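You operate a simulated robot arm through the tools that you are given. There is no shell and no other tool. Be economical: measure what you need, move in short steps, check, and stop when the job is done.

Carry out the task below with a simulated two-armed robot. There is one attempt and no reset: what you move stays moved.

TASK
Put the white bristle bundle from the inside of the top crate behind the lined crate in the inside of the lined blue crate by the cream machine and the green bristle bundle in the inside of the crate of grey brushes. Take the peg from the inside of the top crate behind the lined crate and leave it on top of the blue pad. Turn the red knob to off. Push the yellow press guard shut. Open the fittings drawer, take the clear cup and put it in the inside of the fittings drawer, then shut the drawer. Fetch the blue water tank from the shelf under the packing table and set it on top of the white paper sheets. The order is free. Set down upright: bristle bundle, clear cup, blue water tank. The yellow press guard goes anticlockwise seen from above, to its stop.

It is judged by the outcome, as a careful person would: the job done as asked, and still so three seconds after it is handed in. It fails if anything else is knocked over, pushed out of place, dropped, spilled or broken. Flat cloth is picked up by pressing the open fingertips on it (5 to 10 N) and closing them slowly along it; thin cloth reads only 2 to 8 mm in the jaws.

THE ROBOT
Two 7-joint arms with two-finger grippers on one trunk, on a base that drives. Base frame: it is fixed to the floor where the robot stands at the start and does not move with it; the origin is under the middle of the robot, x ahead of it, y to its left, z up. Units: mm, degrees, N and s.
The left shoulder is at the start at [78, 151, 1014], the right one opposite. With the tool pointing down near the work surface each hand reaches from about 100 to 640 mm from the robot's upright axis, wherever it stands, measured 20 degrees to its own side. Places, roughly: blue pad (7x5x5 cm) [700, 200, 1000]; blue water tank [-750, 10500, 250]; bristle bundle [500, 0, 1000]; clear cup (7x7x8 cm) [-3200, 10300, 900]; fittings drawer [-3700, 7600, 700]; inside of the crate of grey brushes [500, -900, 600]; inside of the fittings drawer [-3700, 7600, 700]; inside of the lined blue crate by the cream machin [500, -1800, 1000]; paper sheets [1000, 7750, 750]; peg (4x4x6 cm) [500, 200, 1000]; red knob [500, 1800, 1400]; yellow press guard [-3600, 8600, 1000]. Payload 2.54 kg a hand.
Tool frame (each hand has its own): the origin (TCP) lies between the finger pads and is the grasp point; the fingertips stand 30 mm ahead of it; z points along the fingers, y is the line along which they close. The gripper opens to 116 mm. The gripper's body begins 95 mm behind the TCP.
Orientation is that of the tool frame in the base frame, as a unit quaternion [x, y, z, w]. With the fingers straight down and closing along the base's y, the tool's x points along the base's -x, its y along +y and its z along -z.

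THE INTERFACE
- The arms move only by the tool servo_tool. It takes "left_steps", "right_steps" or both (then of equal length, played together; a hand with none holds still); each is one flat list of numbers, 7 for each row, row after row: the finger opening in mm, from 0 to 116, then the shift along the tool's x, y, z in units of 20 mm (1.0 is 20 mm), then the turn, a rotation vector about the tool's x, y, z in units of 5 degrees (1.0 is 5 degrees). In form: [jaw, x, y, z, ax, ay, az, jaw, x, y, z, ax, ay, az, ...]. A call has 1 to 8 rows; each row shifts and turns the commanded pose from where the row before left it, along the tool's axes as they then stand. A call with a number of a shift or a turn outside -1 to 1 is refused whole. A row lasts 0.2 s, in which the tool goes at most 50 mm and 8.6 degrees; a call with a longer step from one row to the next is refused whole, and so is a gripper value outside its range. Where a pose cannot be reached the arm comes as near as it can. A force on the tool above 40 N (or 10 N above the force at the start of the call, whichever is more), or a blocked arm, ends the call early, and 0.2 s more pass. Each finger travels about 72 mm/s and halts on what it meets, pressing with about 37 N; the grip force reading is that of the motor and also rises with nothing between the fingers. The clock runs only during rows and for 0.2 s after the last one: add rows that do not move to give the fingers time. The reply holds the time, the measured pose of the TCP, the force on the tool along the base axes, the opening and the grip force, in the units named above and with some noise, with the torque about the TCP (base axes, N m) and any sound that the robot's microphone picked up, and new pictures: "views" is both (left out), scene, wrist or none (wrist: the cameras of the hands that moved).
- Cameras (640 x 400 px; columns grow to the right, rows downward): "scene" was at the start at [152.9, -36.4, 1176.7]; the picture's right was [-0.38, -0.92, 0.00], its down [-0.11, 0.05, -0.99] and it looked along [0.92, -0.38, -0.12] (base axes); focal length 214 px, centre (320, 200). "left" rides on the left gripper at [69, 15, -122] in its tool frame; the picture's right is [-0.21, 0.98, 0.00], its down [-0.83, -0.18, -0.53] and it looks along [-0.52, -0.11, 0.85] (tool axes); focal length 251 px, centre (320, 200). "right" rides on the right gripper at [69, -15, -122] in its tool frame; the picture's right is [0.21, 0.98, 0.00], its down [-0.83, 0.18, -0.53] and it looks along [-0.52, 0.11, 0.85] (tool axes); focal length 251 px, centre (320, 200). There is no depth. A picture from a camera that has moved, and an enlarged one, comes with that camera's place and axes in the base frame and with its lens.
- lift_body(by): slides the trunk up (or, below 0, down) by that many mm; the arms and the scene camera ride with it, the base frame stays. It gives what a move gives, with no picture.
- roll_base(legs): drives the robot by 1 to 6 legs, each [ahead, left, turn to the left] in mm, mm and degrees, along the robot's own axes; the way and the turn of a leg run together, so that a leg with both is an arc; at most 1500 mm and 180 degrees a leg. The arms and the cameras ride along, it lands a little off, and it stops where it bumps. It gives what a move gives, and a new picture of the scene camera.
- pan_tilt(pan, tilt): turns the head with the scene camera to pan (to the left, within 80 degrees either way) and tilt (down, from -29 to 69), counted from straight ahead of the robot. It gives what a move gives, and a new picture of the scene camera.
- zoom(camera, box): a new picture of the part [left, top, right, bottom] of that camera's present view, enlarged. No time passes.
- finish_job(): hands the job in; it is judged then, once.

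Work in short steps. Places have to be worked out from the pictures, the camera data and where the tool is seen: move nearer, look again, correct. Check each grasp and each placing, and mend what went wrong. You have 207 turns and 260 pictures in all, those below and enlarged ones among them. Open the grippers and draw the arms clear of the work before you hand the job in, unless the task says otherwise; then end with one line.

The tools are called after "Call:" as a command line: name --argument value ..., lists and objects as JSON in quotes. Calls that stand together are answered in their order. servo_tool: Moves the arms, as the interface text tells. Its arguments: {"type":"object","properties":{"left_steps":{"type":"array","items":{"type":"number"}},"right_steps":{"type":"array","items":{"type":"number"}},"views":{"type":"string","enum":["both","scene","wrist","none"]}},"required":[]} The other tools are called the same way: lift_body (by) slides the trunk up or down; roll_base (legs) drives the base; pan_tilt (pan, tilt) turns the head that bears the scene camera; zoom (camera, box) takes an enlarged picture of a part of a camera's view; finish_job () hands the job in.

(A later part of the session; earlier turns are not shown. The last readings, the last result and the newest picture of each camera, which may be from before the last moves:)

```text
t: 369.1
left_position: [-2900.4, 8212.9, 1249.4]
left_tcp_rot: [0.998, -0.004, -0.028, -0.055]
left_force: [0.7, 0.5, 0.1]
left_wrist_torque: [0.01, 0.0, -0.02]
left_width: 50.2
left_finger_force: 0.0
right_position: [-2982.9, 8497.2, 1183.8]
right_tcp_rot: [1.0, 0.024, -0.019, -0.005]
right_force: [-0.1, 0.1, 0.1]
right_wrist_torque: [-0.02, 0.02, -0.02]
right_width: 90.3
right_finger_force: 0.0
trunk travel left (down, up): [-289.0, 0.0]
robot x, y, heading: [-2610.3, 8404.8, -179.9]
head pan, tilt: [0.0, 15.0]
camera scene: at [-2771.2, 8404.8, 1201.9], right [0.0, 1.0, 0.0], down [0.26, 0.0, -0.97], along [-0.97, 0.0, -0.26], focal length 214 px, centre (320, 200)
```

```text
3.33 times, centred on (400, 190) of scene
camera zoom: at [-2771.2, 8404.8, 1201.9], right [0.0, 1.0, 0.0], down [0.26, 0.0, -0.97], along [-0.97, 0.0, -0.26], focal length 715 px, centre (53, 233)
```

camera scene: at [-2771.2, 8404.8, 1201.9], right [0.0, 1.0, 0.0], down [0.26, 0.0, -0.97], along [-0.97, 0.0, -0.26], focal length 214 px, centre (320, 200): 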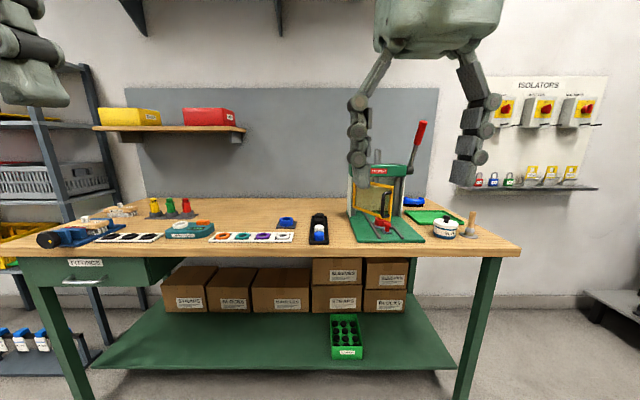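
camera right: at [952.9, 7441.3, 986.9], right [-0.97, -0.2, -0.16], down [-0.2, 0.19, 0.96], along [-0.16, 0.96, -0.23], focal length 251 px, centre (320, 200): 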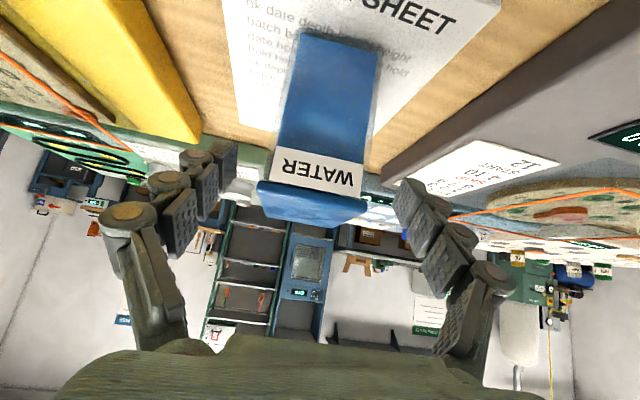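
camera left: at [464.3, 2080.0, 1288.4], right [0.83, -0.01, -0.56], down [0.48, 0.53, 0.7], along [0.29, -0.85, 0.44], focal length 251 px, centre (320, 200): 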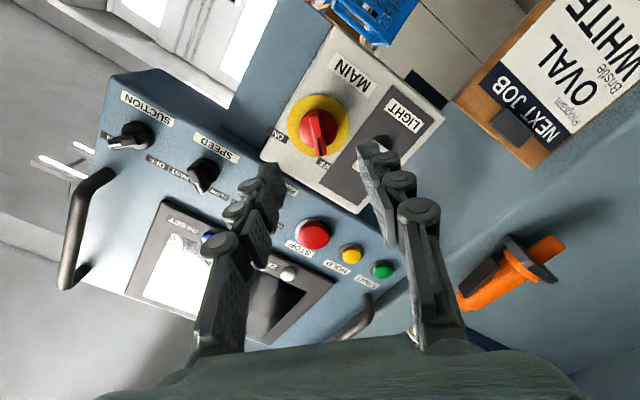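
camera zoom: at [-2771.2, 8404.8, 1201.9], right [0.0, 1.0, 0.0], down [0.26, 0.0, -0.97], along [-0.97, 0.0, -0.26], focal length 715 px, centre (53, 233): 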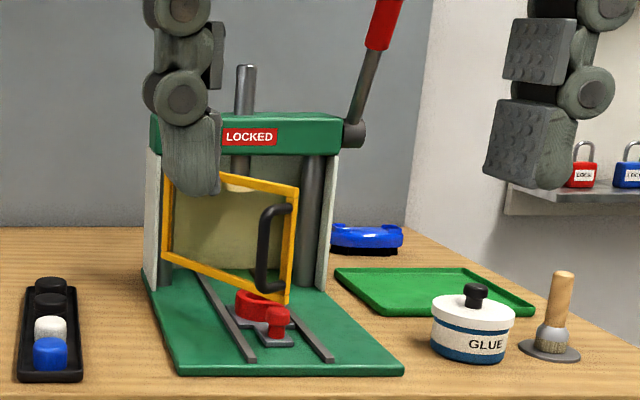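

Triangulated: guard hinge ≈[-3667,8546], free end ≈[-3480,8645], z 950–1060. I drive close and set the right hand, closed, pitched 45°.

Call:
roll_base --legs '[[400, -70, 0]]'

Call:
servo_tool --right_steps '[40, 0, 0, 0, 0, -1, 0, 0, 0, 0, 0, 0, -1, 0, 0, 0, 0, 0, 0, -1, 0, 0, 0, 0, 0, 0, -1, 0, 0, 0, 0, 0, 0, -1, 0, 0, 0, 0, 0, 0, -1, 0, 0, 0, 0, 0, 0, -1, 0, 0, 0, 0, 0, 0, -1, 0]' --views "both"

```text
t: 371.7
left_position: [-3304.8, 8282.6, 1248.6]
left_tcp_rot: [0.998, -0.004, -0.029, -0.055]
left_force: [0.5, 0.0, 0.2]
left_wrist_torque: [-0.01, -0.03, -0.01]
left_width: 50.2
left_finger_force: 0.1
right_position: [-3386.9, 8567.8, 1181.9]
right_tcp_rot: [1.0, 0.023, -0.019, -0.005]
right_force: [-0.2, 0.0, 0.0]
right_wrist_torque: [0.0, -0.03, -0.01]
right_width: 90.3
right_finger_force: 0.0
trunk travel left (down, up): [-289.0, 0.0]
robot x, y, heading: [-3015.7, 8476.0, -179.9]
head pan, tilt: [0.0, 15.0]
camera scene: at [-3175.7, 8474.5, 1201.8], right [0.0, 1.0, 0.0], down [0.26, 0.0, -0.97], along [-0.97, 0.0, -0.26], focal length 214 px, centre (320, 200)
```

scene: 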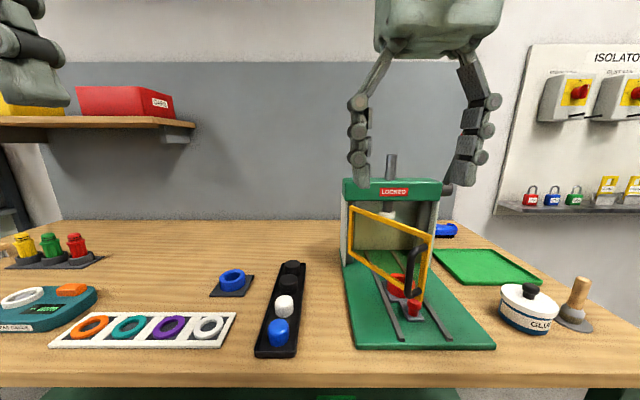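

```text
t: 373.5
left_position: [-3305.6, 8282.7, 1248.0]
left_tcp_rot: [0.998, -0.004, -0.03, -0.054]
left_force: [-0.5, -0.4, -1.0]
left_wrist_torque: [-0.01, -0.01, 0.0]
left_width: 49.9
left_finger_force: 0.1
right_position: [-3391.9, 8569.8, 1186.5]
right_tcp_rot: [0.936, 0.01, -0.352, 0.012]
right_force: [-0.9, 0.3, 0.2]
right_wrist_torque: [-0.03, 0.03, 0.02]
right_width: 0.0
right_finger_force: 28.9
trunk travel left (down, up): [-289.0, 0.0]
robot x, y, heading: [-3008.7, 8474.1, -179.9]
head pan, tilt: [0.0, 15.0]
camera scene: at [-3175.3, 8477.6, 1200.8], right [0.03, 1.0, 0.0], down [0.27, -0.01, -0.96], along [-0.96, 0.03, -0.27], focal length 214 px, centre (320, 200)
camera right: at [-3259.9, 8588.9, 1233.5], right [0.19, -0.97, -0.13], down [-0.26, -0.17, 0.95], along [-0.95, -0.15, -0.29], focal length 251 px, centre (320, 200)
```

scene: 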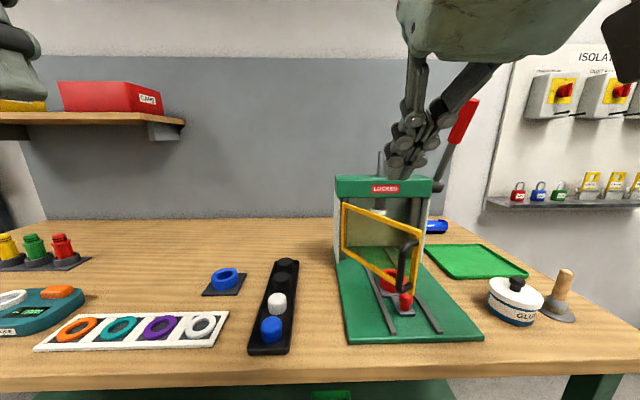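
right: 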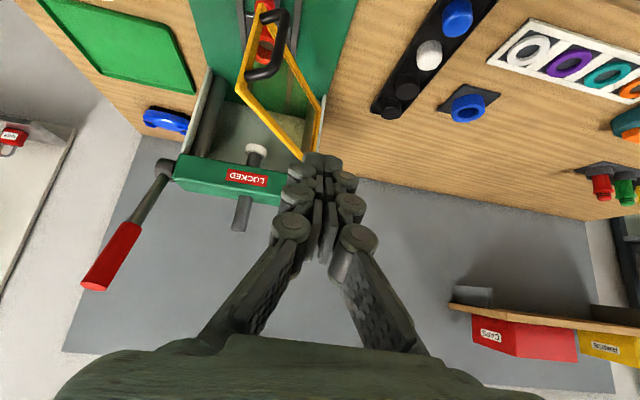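

I move the fist down to the outer (south) side of the guard.

Call:
servo_tool --right_steps '[0, 0.42, 0.25, 1, 0, 0, 0, 0, 0.42, 0.25, 1, 0, 0, 0, 0, 0.42, 0.25, 1, 0, 0, 0, 0, 0.42, 0.25, 1, 0, 0, 0, 0, 0.42, 0.25, 1, 0, 0, 0, 0, 0.42, 0.25, 1, 0, 0, 0, 0, 0.42, 0.25, 1, 0, 0, 0, 0, 0.42, 0.25, 1, 0, 0, 0]' --views "both"

Call:
zoom --camera "scene" --box '[280, 150, 500, 350]'

```text
t: 375.3
left_position: [-3304.9, 8282.2, 1248.9]
left_tcp_rot: [0.998, -0.004, -0.029, -0.056]
left_force: [-0.3, 0.4, -0.6]
left_wrist_torque: [-0.03, 0.0, 0.02]
left_width: 49.7
left_finger_force: 0.1
right_position: [-3444.4, 8526.8, 1016.4]
right_tcp_rot: [0.933, 0.024, -0.359, 0.004]
right_force: [0.6, -0.8, 0.5]
right_wrist_torque: [0.01, 0.03, 0.03]
right_width: 0.2
right_finger_force: 28.4
trunk travel left (down, up): [-289.0, 0.0]
robot x, y, heading: [-3016.2, 8473.5, -180.1]
head pan, tilt: [0.0, 15.0]
camera scene: at [-3175.4, 8474.4, 1201.9], right [0.0, 1.0, 0.0], down [0.26, 0.0, -0.97], along [-0.97, 0.0, -0.26], focal length 214 px, centre (320, 200)
camera right: at [-3311.0, 8547.5, 1061.2], right [0.21, -0.97, -0.15], down [-0.25, -0.2, 0.95], along [-0.95, -0.16, -0.28], focal length 251 px, centre (320, 200)
```

scene: 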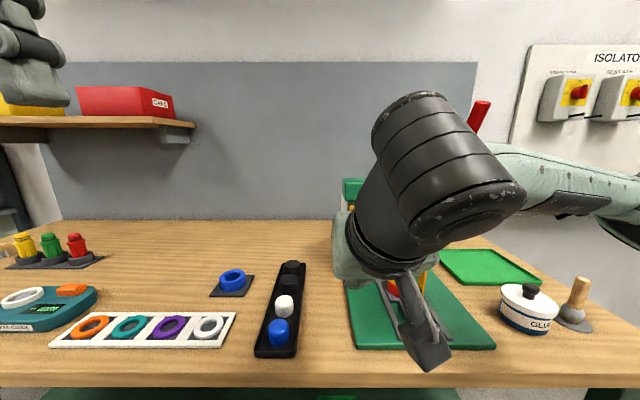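
right: 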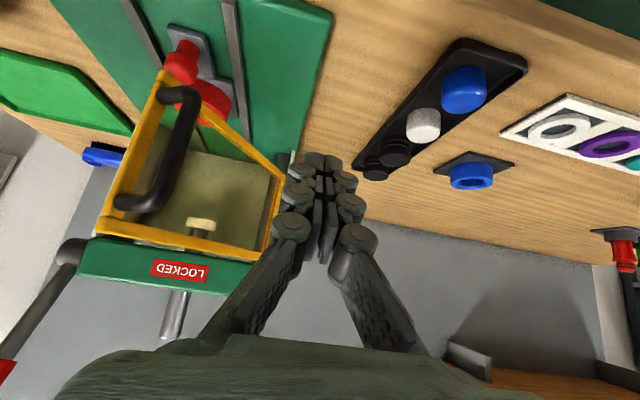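

```text
2.00 times, centred on (390, 250) of scene
camera zoom: at [-3175.4, 8474.4, 1201.9], right [0.0, 1.0, 0.0], down [0.26, 0.0, -0.97], along [-0.97, 0.0, -0.26], focal length 429 px, centre (180, 100)
```

zoom: 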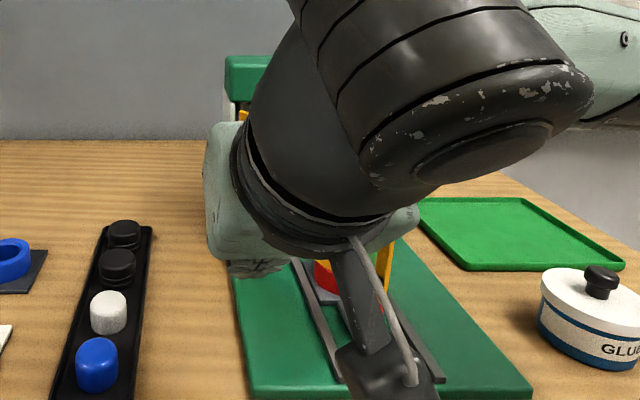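

The guard's hinge edge and handle are visible. I push along an arc: first contact move.

Call:
servo_tool --right_steps '[0, -0.39, -0.94, 0.35, 0, 0, 0, 0, -0.39, -0.94, 0.35, 0, 0, 0, 0, -0.39, -0.94, 0.35, 0, 0, 0, 0, -0.39, -0.94, 0.35, 0, 0, 0]' --views "wrist"

```text
t: 376.3
left_position: [-3306.4, 8282.0, 1248.4]
left_tcp_rot: [0.998, -0.005, -0.03, -0.055]
left_force: [-0.2, 0.9, 0.1]
left_wrist_torque: [-0.04, -0.02, -0.04]
left_width: 49.9
left_finger_force: 0.1
right_position: [-3488.9, 8600.9, 1018.0]
right_tcp_rot: [0.933, 0.023, -0.359, 0.003]
right_force: [0.5, 0.2, -0.1]
right_wrist_torque: [0.0, 0.03, 0.0]
right_width: 0.1
right_finger_force: 28.4
trunk travel left (down, up): [-289.0, 0.0]
robot x, y, heading: [-3013.9, 8476.1, -179.9]
head pan, tilt: [0.0, 15.0]
camera right: at [-3356.9, 8621.9, 1063.0], right [0.2, -0.97, -0.15], down [-0.25, -0.2, 0.95], along [-0.95, -0.16, -0.28], focal length 251 px, centre (320, 200)
```

right: 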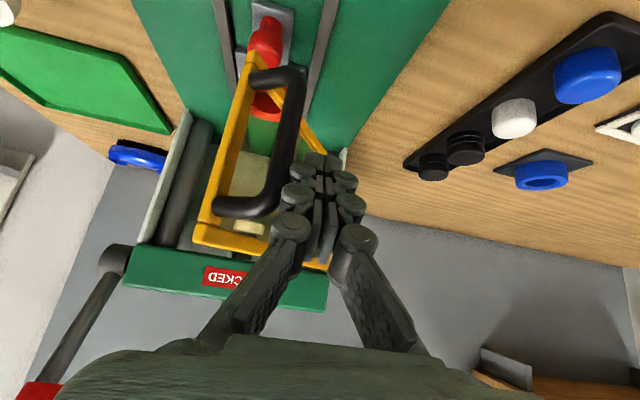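

No contact yet; I continue inward along the arc.

Call:
servo_tool --right_steps '[0, -0.45, -0.8, 0.4, 0, 0, 0, 0, -0.45, -0.8, 0.4, 0, 0, 0, 0, -0.56, -0.5, 0.5, 0, 0, 0, 0, -0.56, -0.5, 0.5, 0, 0, 0]' --views "wrist"

```text
t: 377.3
left_position: [-3305.5, 8281.9, 1248.6]
left_tcp_rot: [0.998, -0.005, -0.029, -0.055]
left_force: [-0.4, 0.0, 0.0]
left_wrist_torque: [0.01, 0.0, 0.01]
left_width: 49.9
left_finger_force: 0.1
right_position: [-3545.4, 8649.3, 1020.0]
right_tcp_rot: [0.933, 0.024, -0.359, 0.004]
right_force: [-0.6, 0.7, -0.1]
right_wrist_torque: [-0.02, -0.02, 0.01]
right_width: 0.0
right_finger_force: 28.5
trunk travel left (down, up): [-289.0, 0.0]
robot x, y, heading: [-3011.0, 8478.1, -180.2]
head pan, tilt: [0.0, 15.0]
camera right: at [-3413.3, 8669.3, 1065.1], right [0.21, -0.97, -0.15], down [-0.25, -0.2, 0.95], along [-0.95, -0.16, -0.28], focal length 251 px, centre (320, 200)
```

right: 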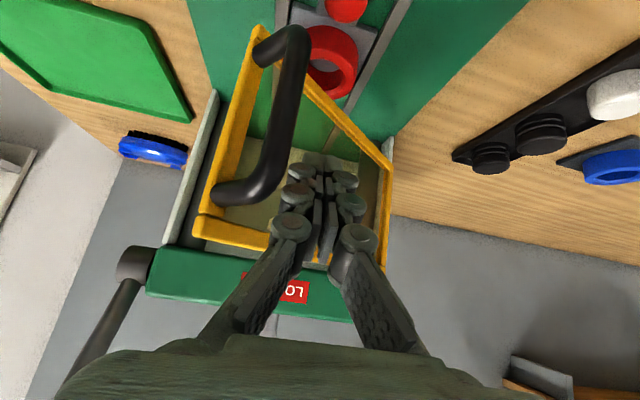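

The guard is moving (≈50–58° now). I continue the arc toward closed.

Call:
servo_tool --right_steps '[0, -0.49, -0.57, 0.43, 0, 0, 0, 0, -0.49, -0.57, 0.43, 0, 0, 0, 0, -0.53, -0.17, 0.46, 0, 0, 0, 0, -0.53, -0.17, 0.46, 0, 0, 0, 0, -0.3, 0, 0.26, 0, 0, 0]' --views "wrist"

```text
t: 378.5
left_position: [-3305.6, 8282.4, 1247.8]
left_tcp_rot: [0.998, -0.004, -0.03, -0.055]
left_force: [0.7, -0.1, -0.8]
left_wrist_torque: [-0.01, 0.01, -0.01]
left_width: 50.3
left_finger_force: 0.0
right_position: [-3608.8, 8676.1, 1022.3]
right_tcp_rot: [0.933, 0.025, -0.36, 0.004]
right_force: [0.5, -0.8, -0.1]
right_wrist_torque: [-0.01, 0.0, 0.02]
right_width: 0.2
right_finger_force: 28.7
trunk travel left (down, up): [-289.0, 0.0]
robot x, y, heading: [-3013.2, 8471.8, -180.0]
head pan, tilt: [0.0, 15.0]
camera right: at [-3476.9, 8696.6, 1066.8], right [0.21, -0.97, -0.15], down [-0.25, -0.2, 0.95], along [-0.95, -0.16, -0.28], focal length 251 px, centre (320, 200)
```

right: 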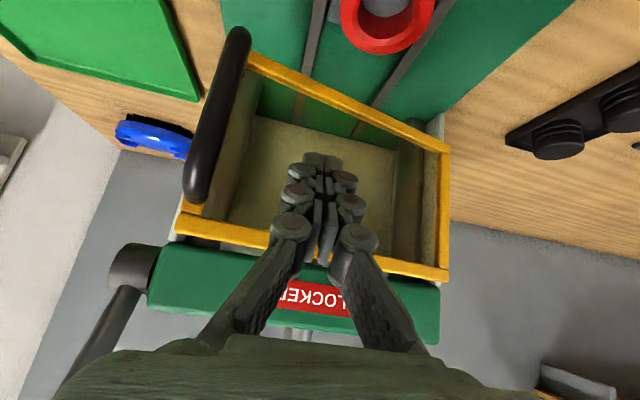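

About 13° left. I continue straight inward in small steps until it stops.

Call:
servo_tool --right_steps '[0, -0.34, 0, 0.3, 0, 0, 0, 0, -0.34, 0, 0.3, 0, 0, 0, 0, -0.34, 0, 0.3, 0, 0, 0, 0, -0.34, 0, 0.3, 0, 0, 0]' --views "wrist"

```text
t: 379.5
left_position: [-3303.7, 8282.2, 1249.1]
left_tcp_rot: [0.998, -0.004, -0.03, -0.056]
left_force: [-0.9, -0.3, 0.0]
left_wrist_torque: [-0.02, 0.0, 0.0]
left_width: 49.8
left_finger_force: 0.1
right_position: [-3642.6, 8674.1, 1020.9]
right_tcp_rot: [0.933, 0.024, -0.359, 0.003]
right_force: [16.1, 0.9, 0.2]
right_wrist_torque: [0.03, -0.22, -0.08]
right_width: 0.2
right_finger_force: 29.2
trunk travel left (down, up): [-289.0, 0.0]
robot x, y, heading: [-3011.4, 8477.0, -179.9]
head pan, tilt: [0.0, 15.0]
camera right: at [-3509.9, 8695.2, 1066.6], right [0.21, -0.97, -0.15], down [-0.25, -0.2, 0.95], along [-0.95, -0.16, -0.28], focal length 251 px, centre (320, 200)
```

right: 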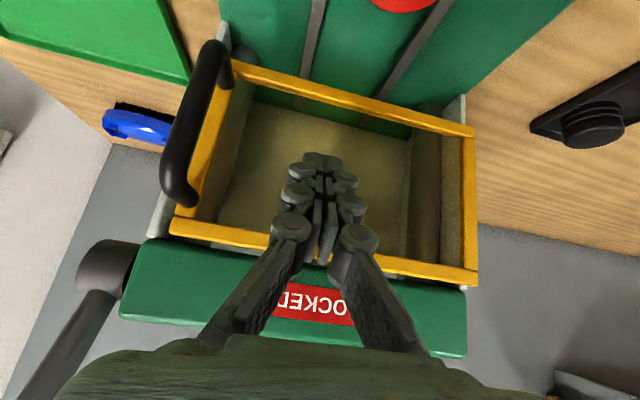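

16 N resistance and the frame is parallel to the press: at its stop. A small firm nudge, then I withdraw.

Call:
servo_tool --right_steps '[0, -0.1, 0, 0.09, 0, 0, 0, 0, 0, 0, 0, 0, 0, 0, 0, 0.5, 0, -0.5, 0, 0, 0, 0, 0.7, 0, -0.7, 0, 0, 0, 0, 0.7, 0, -0.7, 0, 0, 0, 0, 0.7, 0, -0.9, 0, 0, 0, 0, 0.7, 0, -0.9, 0, 0, 0, 0, 0.7, 0, -1, 0, 0, 0]' --views "wrist"

```text
t: 381.3
left_position: [-3305.1, 8283.5, 1248.6]
left_tcp_rot: [0.998, -0.004, -0.029, -0.056]
left_force: [0.7, -0.5, -1.1]
left_wrist_torque: [-0.02, 0.05, -0.03]
left_width: 50.3
left_finger_force: 0.1
right_position: [-3524.4, 8677.6, 1037.5]
right_tcp_rot: [0.933, 0.023, -0.36, 0.004]
right_force: [0.4, 0.5, 0.1]
right_wrist_torque: [0.02, 0.02, -0.01]
right_width: 0.0
right_finger_force: 28.5
trunk travel left (down, up): [-289.0, 0.0]
robot x, y, heading: [-3011.6, 8472.8, -179.8]
head pan, tilt: [0.0, 15.0]
camera right: at [-3391.8, 8698.1, 1082.7], right [0.2, -0.97, -0.15], down [-0.24, -0.2, 0.95], along [-0.95, -0.16, -0.28], focal length 251 px, centre (320, 200)
```

right: 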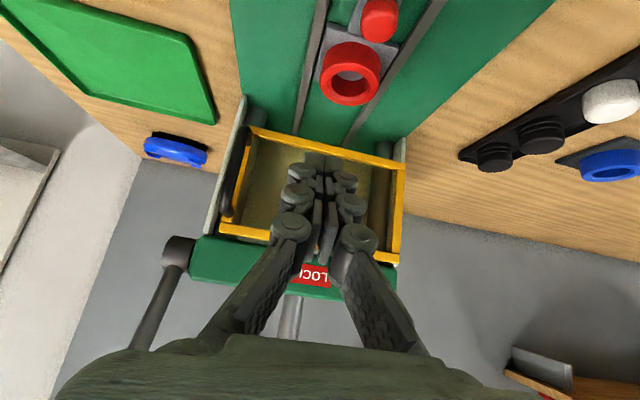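

Guard shut. I raise the hand clear, straighten it, then back out and go to the cup.

Call:
servo_tool --right_steps '[40, 0.2, 0, -1, 0, 0, 0, 80, 0.2, 0, -1, 0, 0, 0, 90, 0, 0, -1, 0, 1, 0, 90, 0, 0, -1, 0, 1, 0, 90, 0, 0, -1, 0, 1, 0, 90, 0, 0, -1, 0, 1, 0, 90, 0, 0, -1, 0, 1, 0, 90, 0, 0, -0.5, 0, 1, 0]' --views "none"

Call:
servo_tool --right_steps '[90, 1, 0, 0, 0, 1, 0, 90, 1, 0, 0, 0, 1, 0, 90, 1, 0, 0, 0, 0.4, 0, 90, 1, 0, 0, 0, 0, 0]' --views "none"

Call:
roll_base --legs '[[-550, 0, 0], [0, -700, 0], [0, 0, -60]]'

```text
t: 383.1
left_position: [-3305.1, 8281.6, 1248.2]
left_tcp_rot: [0.998, -0.004, -0.029, -0.055]
left_force: [0.1, -1.1, -0.2]
left_wrist_torque: [-0.02, 0.02, -0.01]
left_width: 50.3
left_finger_force: 0.0
right_position: [-3435.6, 8681.7, 1156.2]
right_tcp_rot: [0.994, 0.024, -0.104, -0.002]
right_force: [-0.2, 0.9, -0.1]
right_wrist_torque: [0.02, 0.02, 0.01]
right_width: 89.7
right_finger_force: 0.1
trunk travel left (down, up): [-289.0, 0.0]
robot x, y, heading: [-3017.4, 8480.2, -179.9]
head pan, tilt: [0.0, 15.0]
```

```text
t: 384.1
left_position: [-3305.9, 8282.6, 1248.3]
left_tcp_rot: [0.998, -0.004, -0.03, -0.055]
left_force: [0.6, 0.5, -0.6]
left_wrist_torque: [-0.03, 0.0, 0.0]
left_width: 50.1
left_finger_force: 0.0
right_position: [-3355.8, 8686.0, 1146.6]
right_tcp_rot: [1.0, 0.024, 0.0, -0.005]
right_force: [0.1, 0.2, -0.4]
right_wrist_torque: [0.01, 0.03, 0.02]
right_width: 90.2
right_finger_force: 0.0
trunk travel left (down, up): [-289.0, 0.0]
robot x, y, heading: [-3011.8, 8475.7, -179.9]
head pan, tilt: [0.0, 15.0]
```

```text
t: 396.6
left_position: [-2760.2, 9322.0, 1248.1]
left_tcp_rot: [0.853, -0.517, 0.003, -0.063]
left_force: [-0.1, 0.8, -0.6]
left_wrist_torque: [-0.01, -0.02, -0.01]
left_width: 50.1
left_finger_force: 0.1
right_position: [-2428.0, 9557.1, 1145.2]
right_tcp_rot: [0.869, -0.494, 0.001, -0.005]
right_force: [1.0, -1.1, -0.4]
right_wrist_torque: [0.01, 0.01, -0.05]
right_width: 90.2
right_finger_force: 0.0
trunk travel left (down, up): [-289.0, 0.0]
robot x, y, heading: [-2451.3, 9158.2, 118.2]
head pan, tilt: [0.0, 15.0]
camera scene: at [-2528.8, 9297.1, 1201.9], right [0.88, 0.47, 0.0], down [0.12, -0.23, -0.97], along [-0.46, 0.85, -0.26], focal length 214 px, centre (320, 200)
```

scene: 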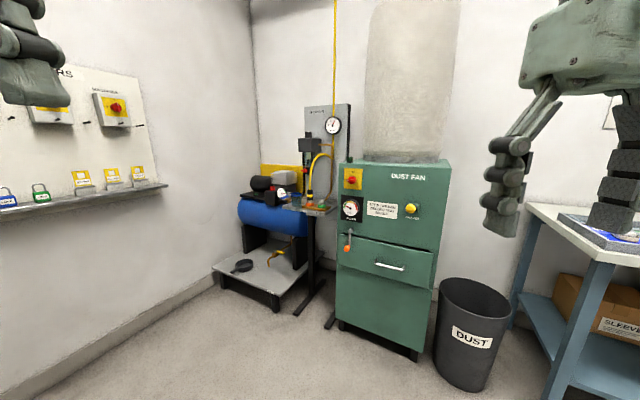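

Call:
zoom --camera "scene" --box '[230, 90, 360, 240]'

```text
2.67 times, centred on (295, 165) of scene
camera zoom: at [-2528.8, 9297.1, 1201.9], right [0.88, 0.47, 0.0], down [0.12, -0.23, -0.97], along [-0.46, 0.85, -0.26], focal length 572 px, centre (387, 293)
```

zoom: 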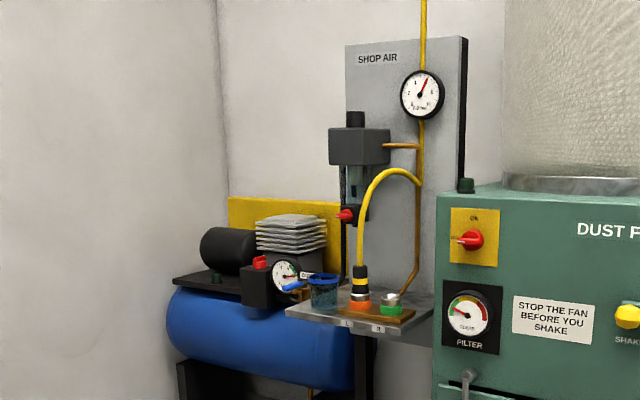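

The clear cup (blue rim) stands on the air-station shelf near [-3190,10245,900]. I approach facing +y.

Call:
roll_base --legs '[[0, 0, -28.2], [430, 0, 0], [0, 860, 0]]'

Call:
zoom --camera "right" --box '[0, 0, 640, 400]'

```text
t: 408.8
left_position: [-3500.1, 9854.8, 1248.8]
left_tcp_rot: [0.711, -0.7, 0.018, -0.06]
left_force: [0.2, -0.2, 0.5]
left_wrist_torque: [-0.01, -0.01, -0.01]
left_width: 49.9
left_finger_force: 0.0
right_position: [-3098.2, 9914.6, 1145.5]
right_tcp_rot: [0.732, -0.682, 0.003, -0.004]
right_force: [-0.7, -0.1, 0.0]
right_wrist_torque: [0.01, 0.0, 0.0]
right_width: 90.0
right_finger_force: 0.1
trunk travel left (down, up): [-289.0, 0.0]
robot x, y, heading: [-3299.3, 9569.0, 91.5]
head pan, tilt: [0.0, 15.0]
camera scene: at [-3304.3, 9728.1, 1201.9], right [1.0, 0.03, 0.0], down [0.01, -0.26, -0.97], along [-0.02, 0.97, -0.26], focal length 214 px, centre (320, 200)
```

scene: 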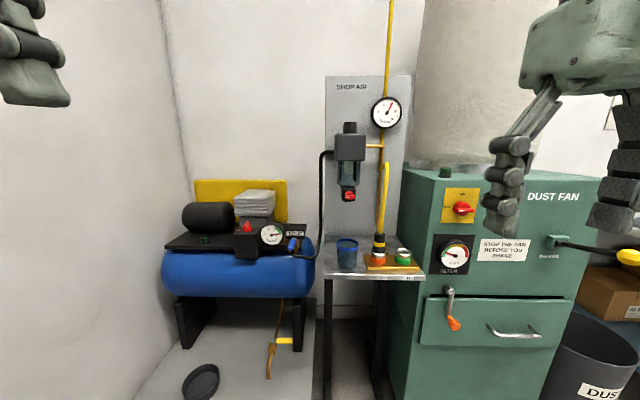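

```text
1.00 times, centred on (320, 200) of right (not enlarged: the box is as wide or as high as the picture)
camera zoom: at [-3078.8, 9846.5, 1269.1], right [-0.96, -0.28, -0.01], down [-0.24, 0.81, 0.53], along [-0.14, 0.51, -0.85], focal length 251 px, centre (320, 200)
```

zoom: 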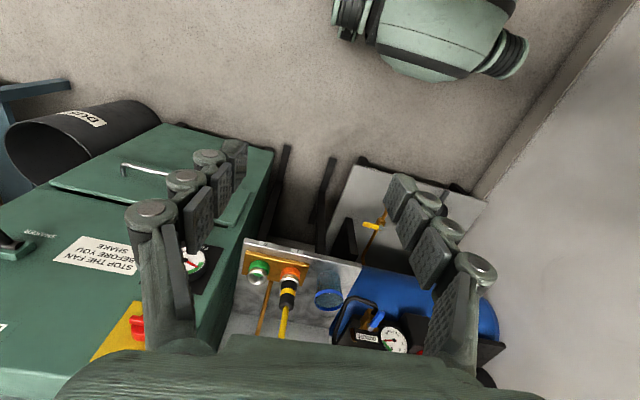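

Cup centre ≈ [-3233,10330], z 840–916. I pitch the right hand 45° and bring it forward for a forward-down approach.

Call:
servo_tool --right_steps '[84, 0, 0.4, 0.4, 0, -1, 0, 84, 0, 0.4, 0.4, 0, -1, 0, 84, 0, 0.4, 0.4, 0, -1, 0, 84, 0, 0.4, 0.4, 0, -1, 0, 84, 0, 0.4, 0.4, 0, -1, 0, 84, 0, 0.4, 0.4, 0, -1, 0, 84, 0, 0.4, 0.4, 0, -1, 0, 84, 0, 0.4, 0.4, 0, -1, 0]' --views "none"

Call:
servo_tool --right_steps '[84, -0.4, 0.4, 1, 0, -1, 0, 84, -0.4, 0.4, 1, 0, 0, 0, 84, -0.4, 0.4, 1, 0, 0, 0, 84, -0.4, 0.4, 1, 0, 0, 0, 84, -0.4, 0.4, 1, 0, 0, 0, 84, -0.4, 0.4, 1, 0, 0, 0, 84, -0.4, 0.4, 1, 0, 0, 0, 84, -0.4, 0.4, 1, 0, 0, 0]' --views "both"

```text
t: 410.6
left_position: [-3499.7, 9855.0, 1248.7]
left_tcp_rot: [0.712, -0.7, 0.018, -0.061]
left_force: [0.0, -0.4, -0.2]
left_wrist_torque: [0.0, 0.01, -0.01]
left_width: 49.6
left_finger_force: 0.0
right_position: [-3161.7, 9931.2, 1085.6]
right_tcp_rot: [0.688, -0.64, -0.248, -0.238]
right_force: [0.7, 0.1, -0.2]
right_wrist_torque: [-0.01, -0.01, -0.05]
right_width: 84.0
right_finger_force: 0.0
trunk travel left (down, up): [-289.0, 0.0]
robot x, y, heading: [-3300.4, 9570.7, 91.7]
head pan, tilt: [0.0, 15.0]
```

```text
t: 412.4
left_position: [-3499.9, 9854.6, 1248.2]
left_tcp_rot: [0.711, -0.7, 0.019, -0.061]
left_force: [-0.5, -1.0, 0.5]
left_wrist_torque: [0.03, 0.03, 0.02]
left_width: 49.9
left_finger_force: 0.1
right_position: [-3241.5, 10089.9, 1022.6]
right_tcp_rot: [0.677, -0.628, -0.278, -0.265]
right_force: [-0.5, 0.1, -0.6]
right_wrist_torque: [0.0, 0.04, -0.01]
right_width: 83.8
right_finger_force: 0.0
right hand out of reach, approached as far as the arm can: row 1
trunk travel left (down, up): [-289.0, 0.0]
robot x, y, heading: [-3298.8, 9566.1, 91.5]
head pan, tilt: [0.0, 15.0]
camera scene: at [-3304.4, 9728.4, 1201.8], right [1.0, 0.03, 0.0], down [0.01, -0.26, -0.97], along [-0.02, 0.97, -0.26], focal length 214 px, centre (320, 200)
camera right: at [-3217.2, 9954.6, 1060.3], right [-0.96, -0.22, -0.16], down [-0.21, 0.19, 0.96], along [-0.18, 0.96, -0.23], focal length 251 px, centre (320, 200)
```

scene: 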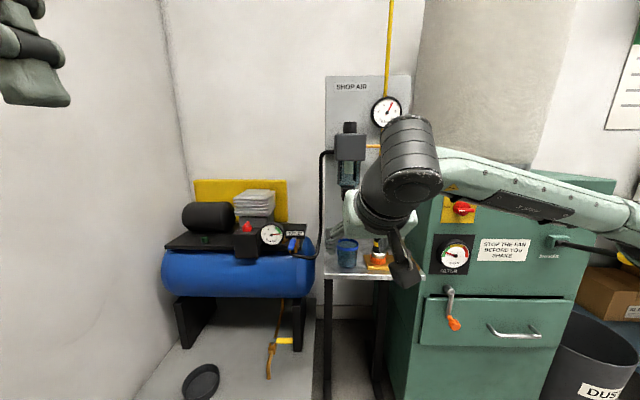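
right: 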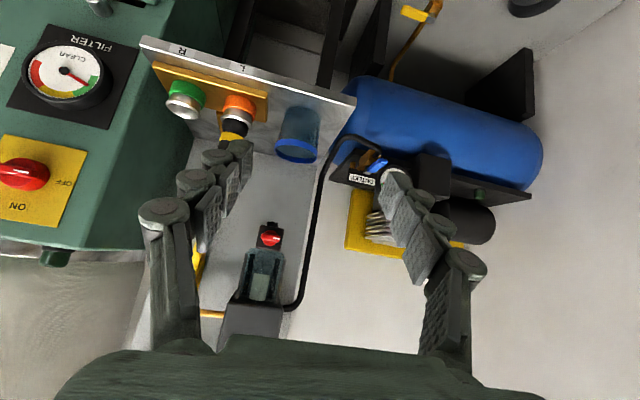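

I roll forward 100 mm and lower the hand to z≈915.

Call:
roll_base --legs '[[95, 0, -1.5]]'

Call:
servo_tool --right_steps '[84, 0.7, 0, 0.7, 0, 0, 0, 84, 0.7, 0, 0.7, 0, 0, 0, 84, 0.7, 0, 0.7, 0, 0, 0, 84, 0.7, 0, 0.7, 0, 0, 0, 84, 0.6, 0, 0.6, 0, 0, 0]' --views "wrist"

```text
t: 413.5
left_position: [-3494.6, 9951.3, 1248.8]
left_tcp_rot: [-0.703, 0.708, -0.019, 0.06]
left_force: [0.5, 0.5, -0.7]
left_wrist_torque: [-0.06, 0.0, -0.05]
left_width: 50.0
left_finger_force: 0.2
right_position: [-3230.2, 10178.0, 1022.5]
right_tcp_rot: [0.67, -0.636, -0.274, -0.267]
right_force: [-0.1, 0.3, -0.9]
right_wrist_torque: [-0.04, 0.0, -0.01]
right_width: 84.0
right_finger_force: 0.1
trunk travel left (down, up): [-289.0, 0.0]
robot x, y, heading: [-3300.6, 9658.2, 90.3]
head pan, tilt: [0.0, 15.0]
camera scene: at [-3301.8, 9819.7, 1201.7], right [1.0, 0.0, 0.0], down [0.0, -0.26, -0.97], along [0.0, 0.97, -0.26], focal length 214 px, centre (320, 200)
```

scene: 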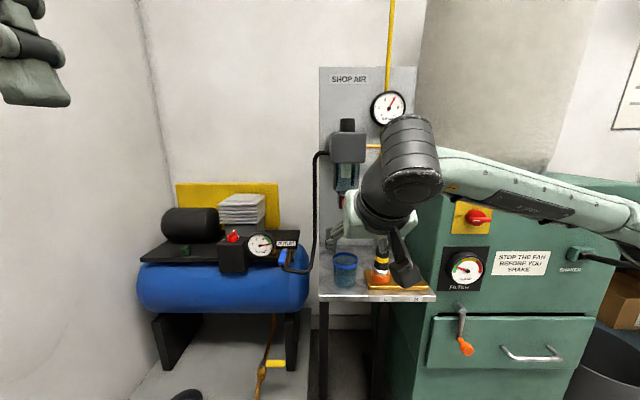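

```text
t: 414.7
left_position: [-3495.3, 9950.4, 1248.4]
left_tcp_rot: [-0.703, 0.709, -0.019, 0.06]
left_force: [-0.1, -0.3, -1.2]
left_wrist_torque: [0.02, 0.02, 0.02]
left_width: 49.9
left_finger_force: 0.0
right_position: [-3231.2, 10177.5, 925.2]
right_tcp_rot: [0.67, -0.636, -0.275, -0.267]
right_force: [0.5, -0.1, 0.2]
right_wrist_torque: [0.02, 0.04, -0.01]
right_width: 83.7
right_finger_force: 0.1
trunk travel left (down, up): [-289.0, 0.0]
robot x, y, heading: [-3299.2, 9662.1, 90.4]
head pan, tilt: [0.0, 15.0]
camera right: at [-3209.7, 10043.3, 963.4], right [-0.97, -0.2, -0.16], down [-0.2, 0.2, 0.96], along [-0.16, 0.96, -0.23], focal length 251 px, centre (320, 200)
```

right: 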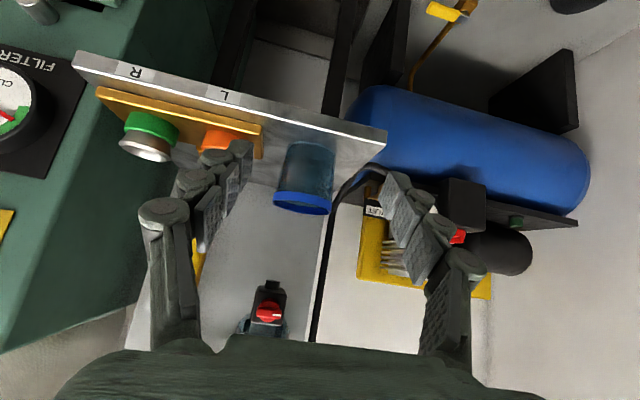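

Cup refined: ≈[-3235,10333], rim z≈902. I advance ~96 mm forward and ~45 mm down, then re-check.

Call:
servo_tool --right_steps '[84, -0.36, 0, 1, 0, 0, 0, 84, -0.36, 0, 1, 0, 0, 0, 84, -0.36, 0, 1, 0, 0, 0, 84, -0.36, 0, 1, 0, 0, 0, 84, -0.36, 0, 1, 0, 0, 0]' --views "wrist"

Call:
zoom --camera "scene" --box '[290, 200, 450, 330]'

```text
t: 415.9
left_position: [-3495.6, 9950.2, 1247.7]
left_tcp_rot: [-0.703, 0.708, -0.019, 0.06]
left_force: [0.9, 0.1, 0.5]
left_wrist_torque: [0.0, -0.03, -0.04]
left_width: 49.8
left_finger_force: 0.0
right_position: [-3233.6, 10275.0, 880.8]
right_tcp_rot: [0.67, -0.635, -0.274, -0.269]
right_force: [0.0, 0.3, 0.3]
right_wrist_torque: [0.01, 0.02, 0.0]
right_width: 83.9
right_finger_force: 0.0
trunk travel left (down, up): [-289.0, 0.0]
robot x, y, heading: [-3300.4, 9659.8, 90.2]
head pan, tilt: [0.0, 15.0]
camera right: at [-3212.5, 10140.1, 918.5], right [-0.97, -0.2, -0.16], down [-0.2, 0.2, 0.96], along [-0.16, 0.96, -0.23], focal length 251 px, centre (320, 200)
```

right: 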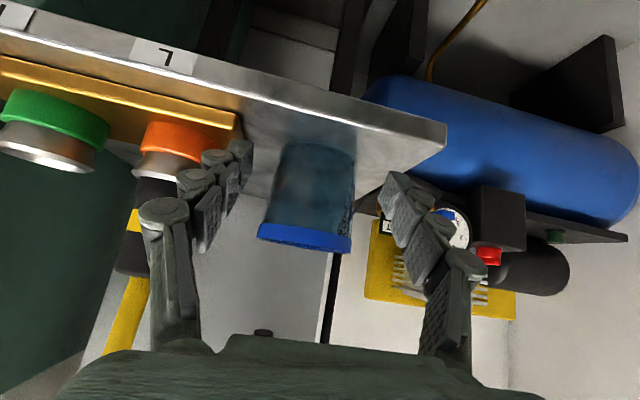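

```text
3.08 times, centred on (370, 265) of scene
camera zoom: at [-3301.9, 9819.0, 1201.8], right [1.0, 0.0, 0.0], down [0.0, -0.26, -0.97], along [0.0, 0.97, -0.26], focal length 660 px, centre (166, 0)
```

zoom: 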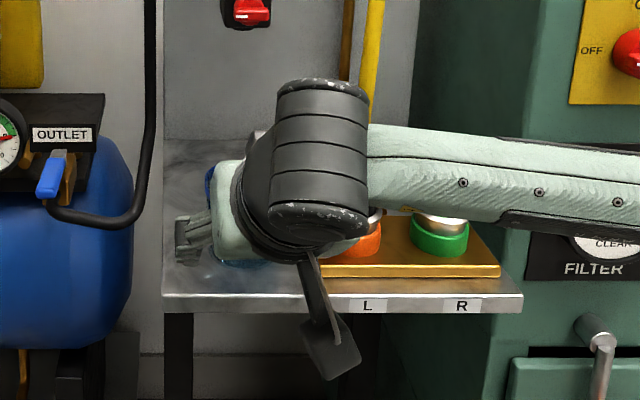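

Well aligned. I advance 55 mm so the fingers straddle the cup, then close gently.

Call:
servo_tool --right_steps '[84, -0.54, 0, 0.74, 0, 0, 0, 84, -0.54, 0, 0.74, 0, 0, 0, 84, -0.54, 0, 0.74, 0, 0, 0]' --views "wrist"

```text
t: 416.7
left_position: [-3493.3, 9950.6, 1248.3]
left_tcp_rot: [-0.703, 0.708, -0.019, 0.06]
left_force: [-0.9, 0.9, -0.1]
left_wrist_torque: [-0.04, -0.04, 0.01]
left_width: 50.2
left_finger_force: 0.0
right_position: [-3237.6, 10329.2, 871.6]
right_tcp_rot: [0.67, -0.635, -0.275, -0.268]
right_force: [0.3, -0.1, 1.3]
right_wrist_torque: [-0.03, 0.0, 0.01]
right_width: 84.0
right_finger_force: 0.1
trunk travel left (down, up): [-289.0, 0.0]
robot x, y, heading: [-3300.8, 9660.5, 90.3]
head pan, tilt: [0.0, 15.0]
camera right: at [-3215.6, 10194.6, 910.1], right [-0.97, -0.2, -0.16], down [-0.2, 0.2, 0.96], along [-0.16, 0.96, -0.23], focal length 251 px, centre (320, 200)
```

right: 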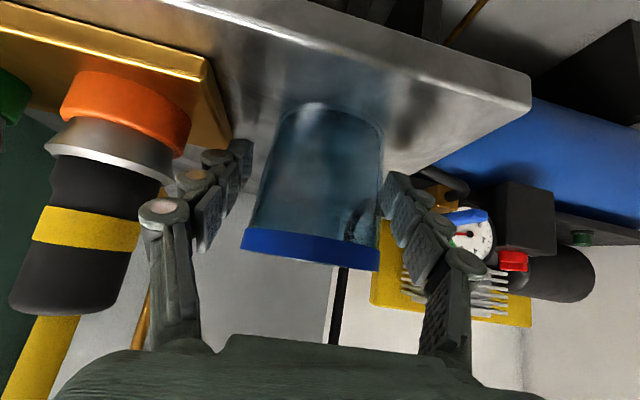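

Cup centred between the fingers. I close.

Call:
servo_tool --right_steps '[76, 0, 0, 0, 0, 0, 0, 70, 0, 0, 0, 0, 0, 0, 64, 0, 0, 0, 0, 0, 0, 58, 0, 0, 0, 0, 0, 0, 54, 0, 0, 0, 0, 0, 0]' --views "wrist"

```text
t: 417.9
left_position: [-3494.7, 9949.9, 1247.4]
left_tcp_rot: [-0.703, 0.709, -0.019, 0.06]
left_force: [0.4, 0.8, 0.2]
left_wrist_torque: [-0.02, 0.01, -0.01]
left_width: 50.2
left_finger_force: 0.1
right_position: [-3236.7, 10329.7, 872.5]
right_tcp_rot: [0.67, -0.635, -0.275, -0.268]
right_force: [-0.3, 0.0, 0.1]
right_wrist_torque: [-0.04, 0.02, 0.03]
right_width: 60.7
right_finger_force: 37.1
trunk travel left (down, up): [-289.0, 0.0]
robot x, y, heading: [-3304.1, 9656.8, 90.0]
head pan, tilt: [0.0, 15.0]
camera right: at [-3215.3, 10194.4, 910.5], right [-0.97, -0.2, -0.16], down [-0.2, 0.2, 0.96], along [-0.16, 0.96, -0.23], focal length 251 px, centre (320, 200)
```

right: 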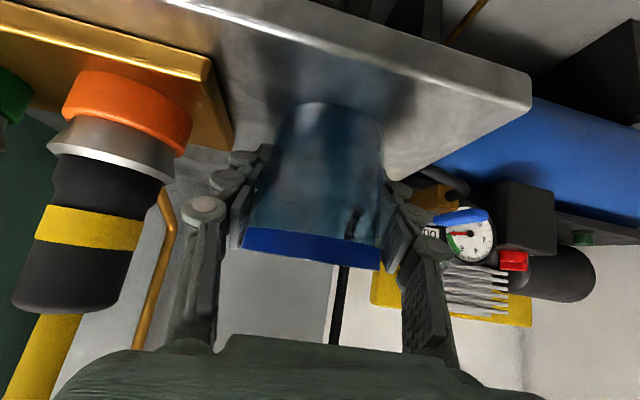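

Gripped at 60.7 mm. I lift straight up 55 mm and check; the regulator hangs further behind.

Call:
servo_tool --right_steps '[54, -0.35, 0, -0.35, 0, 0, 0, 54, -0.4, 0, -0.8, 0, 0, 0, 54, -0.4, 0, -0.9, 0, 0, 0, 54, -0.4, 0, -0.9, 0, 0, 0]' --views "wrist"

Call:
roll_base --legs '[[-300, 0, 0]]'

```text
t: 418.9
left_position: [-3495.4, 9949.7, 1248.6]
left_tcp_rot: [-0.702, 0.709, -0.019, 0.06]
left_force: [0.0, 0.0, -0.7]
left_wrist_torque: [0.0, 0.01, 0.02]
left_width: 50.1
left_finger_force: 0.1
right_position: [-3236.6, 10307.5, 935.7]
right_tcp_rot: [0.67, -0.636, -0.274, -0.268]
right_force: [0.0, -0.3, 0.4]
right_wrist_torque: [0.02, 0.0, 0.04]
right_width: 60.7
right_finger_force: 37.3
trunk travel left (down, up): [-289.0, 0.0]
robot x, y, heading: [-3298.9, 9659.6, 90.3]
head pan, tilt: [0.0, 15.0]
camera right: at [-3214.5, 10173.2, 973.4], right [-0.97, -0.2, -0.16], down [-0.2, 0.19, 0.96], along [-0.16, 0.96, -0.23], focal length 251 px, centre (320, 200)
```

right: 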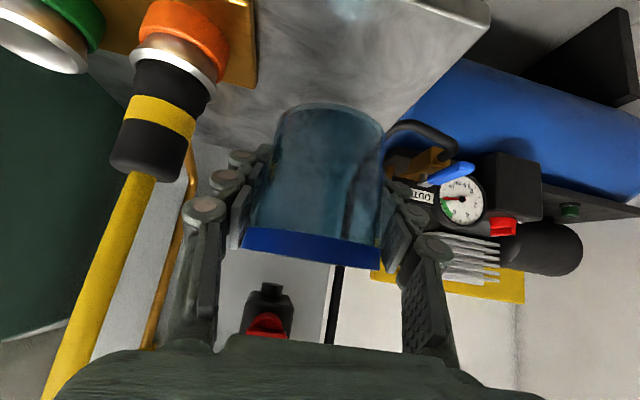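

```text
t: 421.0
left_position: [-3492.5, 9666.5, 1249.1]
left_tcp_rot: [-0.701, 0.71, -0.019, 0.06]
left_force: [0.6, 0.3, 0.4]
left_wrist_torque: [-0.01, 0.0, 0.05]
left_width: 50.4
left_finger_force: 0.1
right_position: [-3232.4, 10024.3, 935.6]
right_tcp_rot: [0.669, -0.637, -0.274, -0.268]
right_force: [0.5, -0.2, 0.0]
right_wrist_torque: [0.01, -0.03, 0.0]
right_width: 60.6
right_finger_force: 37.0
trunk travel left (down, up): [-289.0, 0.0]
robot x, y, heading: [-3300.3, 9371.4, 89.8]
head pan, tilt: [0.0, 15.0]
stopped in leg 1: the robot was blocked; the commanded pose is now the measured one
camera scene: at [-3299.1, 9533.7, 1201.7], right [1.0, 0.0, 0.0], down [0.0, -0.26, -0.97], along [0.0, 0.97, -0.26], focal length 214 px, centre (320, 200)
```

scene: 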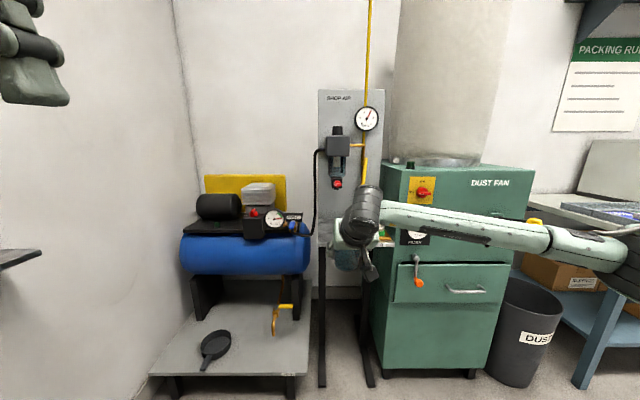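

Rear touched something; I move forward a bit, slide to open floor, and turn to the bench.

Call:
roll_base --legs '[[60, 0, 0], [0, -950, 0], [0, 0, 90], [0, 900, 0], [0, 850, 0]]'

Call:
pan_tilt --pan 0 --tilt 25

```text
t: 451.5
left_position: [-2732.3, 7489.4, 1249.5]
left_tcp_rot: [0.998, -0.029, -0.03, -0.057]
left_force: [-0.3, -0.1, -0.2]
left_wrist_torque: [0.0, 0.0, 0.01]
left_width: 50.0
left_finger_force: 0.1
right_position: [-3077.7, 7764.3, 936.6]
right_tcp_rot: [0.923, 0.001, -0.384, -0.005]
right_force: [-0.2, 0.1, -0.6]
right_wrist_torque: [0.0, 0.02, -0.02]
right_width: 60.8
right_finger_force: 37.2
trunk travel left (down, up): [-289.0, 0.0]
robot x, y, heading: [-2432.5, 7667.6, 177.4]
head pan, tilt: [0.0, 15.0]
camera scene: at [-2592.8, 7674.1, 1201.9], right [0.05, 1.0, 0.0], down [0.26, -0.01, -0.97], along [-0.96, 0.05, -0.26], focal length 214 px, centre (320, 200)
```

scene: 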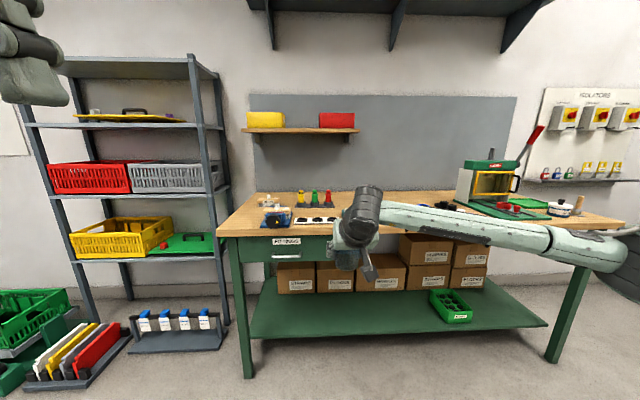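

```text
t: 452.2
left_position: [-2732.4, 7488.6, 1248.7]
left_tcp_rot: [0.997, -0.03, -0.029, -0.057]
left_force: [0.1, 0.3, 1.0]
left_wrist_torque: [0.01, -0.01, 0.02]
left_width: 49.7
left_finger_force: 0.0
right_position: [-3077.2, 7764.3, 936.9]
right_tcp_rot: [0.923, 0.002, -0.385, -0.004]
right_force: [0.3, 0.0, -0.1]
right_wrist_torque: [0.02, 0.02, 0.04]
right_width: 60.6
right_finger_force: 37.6
trunk travel left (down, up): [-289.0, 0.0]
robot x, y, heading: [-2432.1, 7664.5, 177.1]
head pan, tilt: [0.0, 25.0]
camera scene: at [-2591.5, 7674.1, 1185.7], right [0.05, 1.0, 0.0], down [0.42, -0.02, -0.91], along [-0.91, 0.04, -0.42], focal length 214 px, centre (320, 200)
```

scene: 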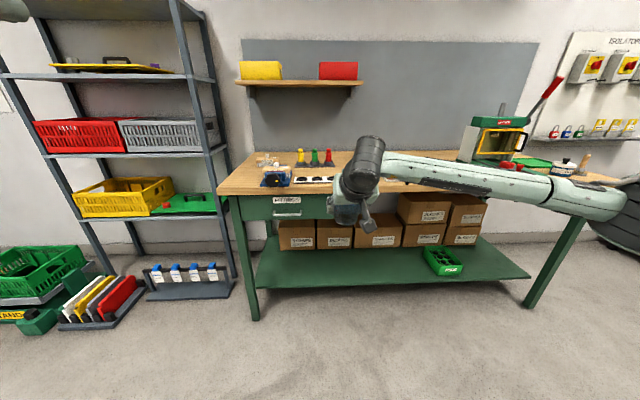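

Call:
zoom --camera "scene" --box '[220, 150, 360, 250]'

Call:
roll_base --legs '[[230, 0, 2.8]]'

Call:
zoom --camera "scene" --box '[200, 150, 360, 270]'

```text
4.00 times, centred on (290, 200) of scene
camera zoom: at [-2591.5, 7674.1, 1185.7], right [0.05, 1.0, 0.0], down [0.42, -0.02, -0.91], along [-0.91, 0.04, -0.42], focal length 858 px, centre (440, 200)
```

zoom: 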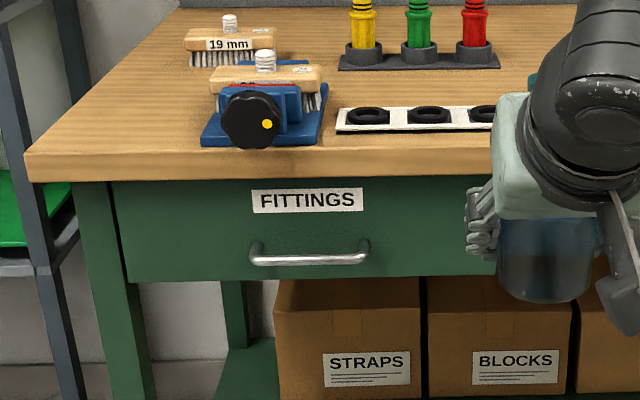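

```text
t: 453.9
left_position: [-2949.6, 7478.8, 1248.0]
left_tcp_rot: [0.998, -0.002, -0.03, -0.055]
left_force: [0.8, -0.5, -0.1]
left_wrist_torque: [0.0, -0.01, -0.01]
left_width: 49.8
left_finger_force: 0.0
right_position: [-3309.6, 7731.4, 935.0]
right_tcp_rot: [0.923, 0.027, -0.384, 0.006]
right_force: [-0.8, 0.4, -0.6]
right_wrist_torque: [0.01, 0.01, 0.0]
right_width: 60.7
right_finger_force: 37.1
trunk travel left (down, up): [-289.0, 0.0]
robot x, y, heading: [-2658.6, 7670.5, -179.4]
head pan, tilt: [0.0, 25.0]
camera scene: at [-2820.0, 7670.0, 1185.5], right [-0.01, 1.0, 0.0], down [0.42, 0.0, -0.91], along [-0.91, -0.01, -0.42], focal length 214 px, centre (320, 200)
```

scene: 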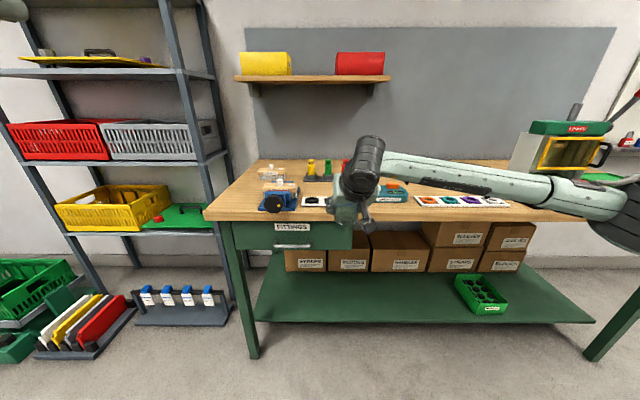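

```text
3.33 times, centred on (280, 210) of scene
camera zoom: at [-2820.0, 7670.0, 1185.5], right [-0.01, 1.0, 0.0], down [0.42, 0.0, -0.91], along [-0.91, -0.01, -0.42], focal length 715 px, centre (453, 167)
```

zoom: 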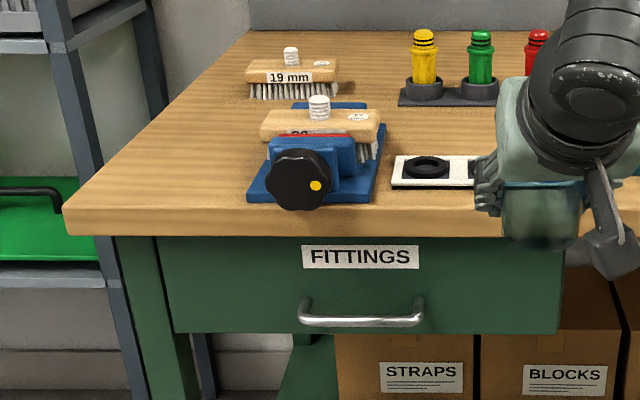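

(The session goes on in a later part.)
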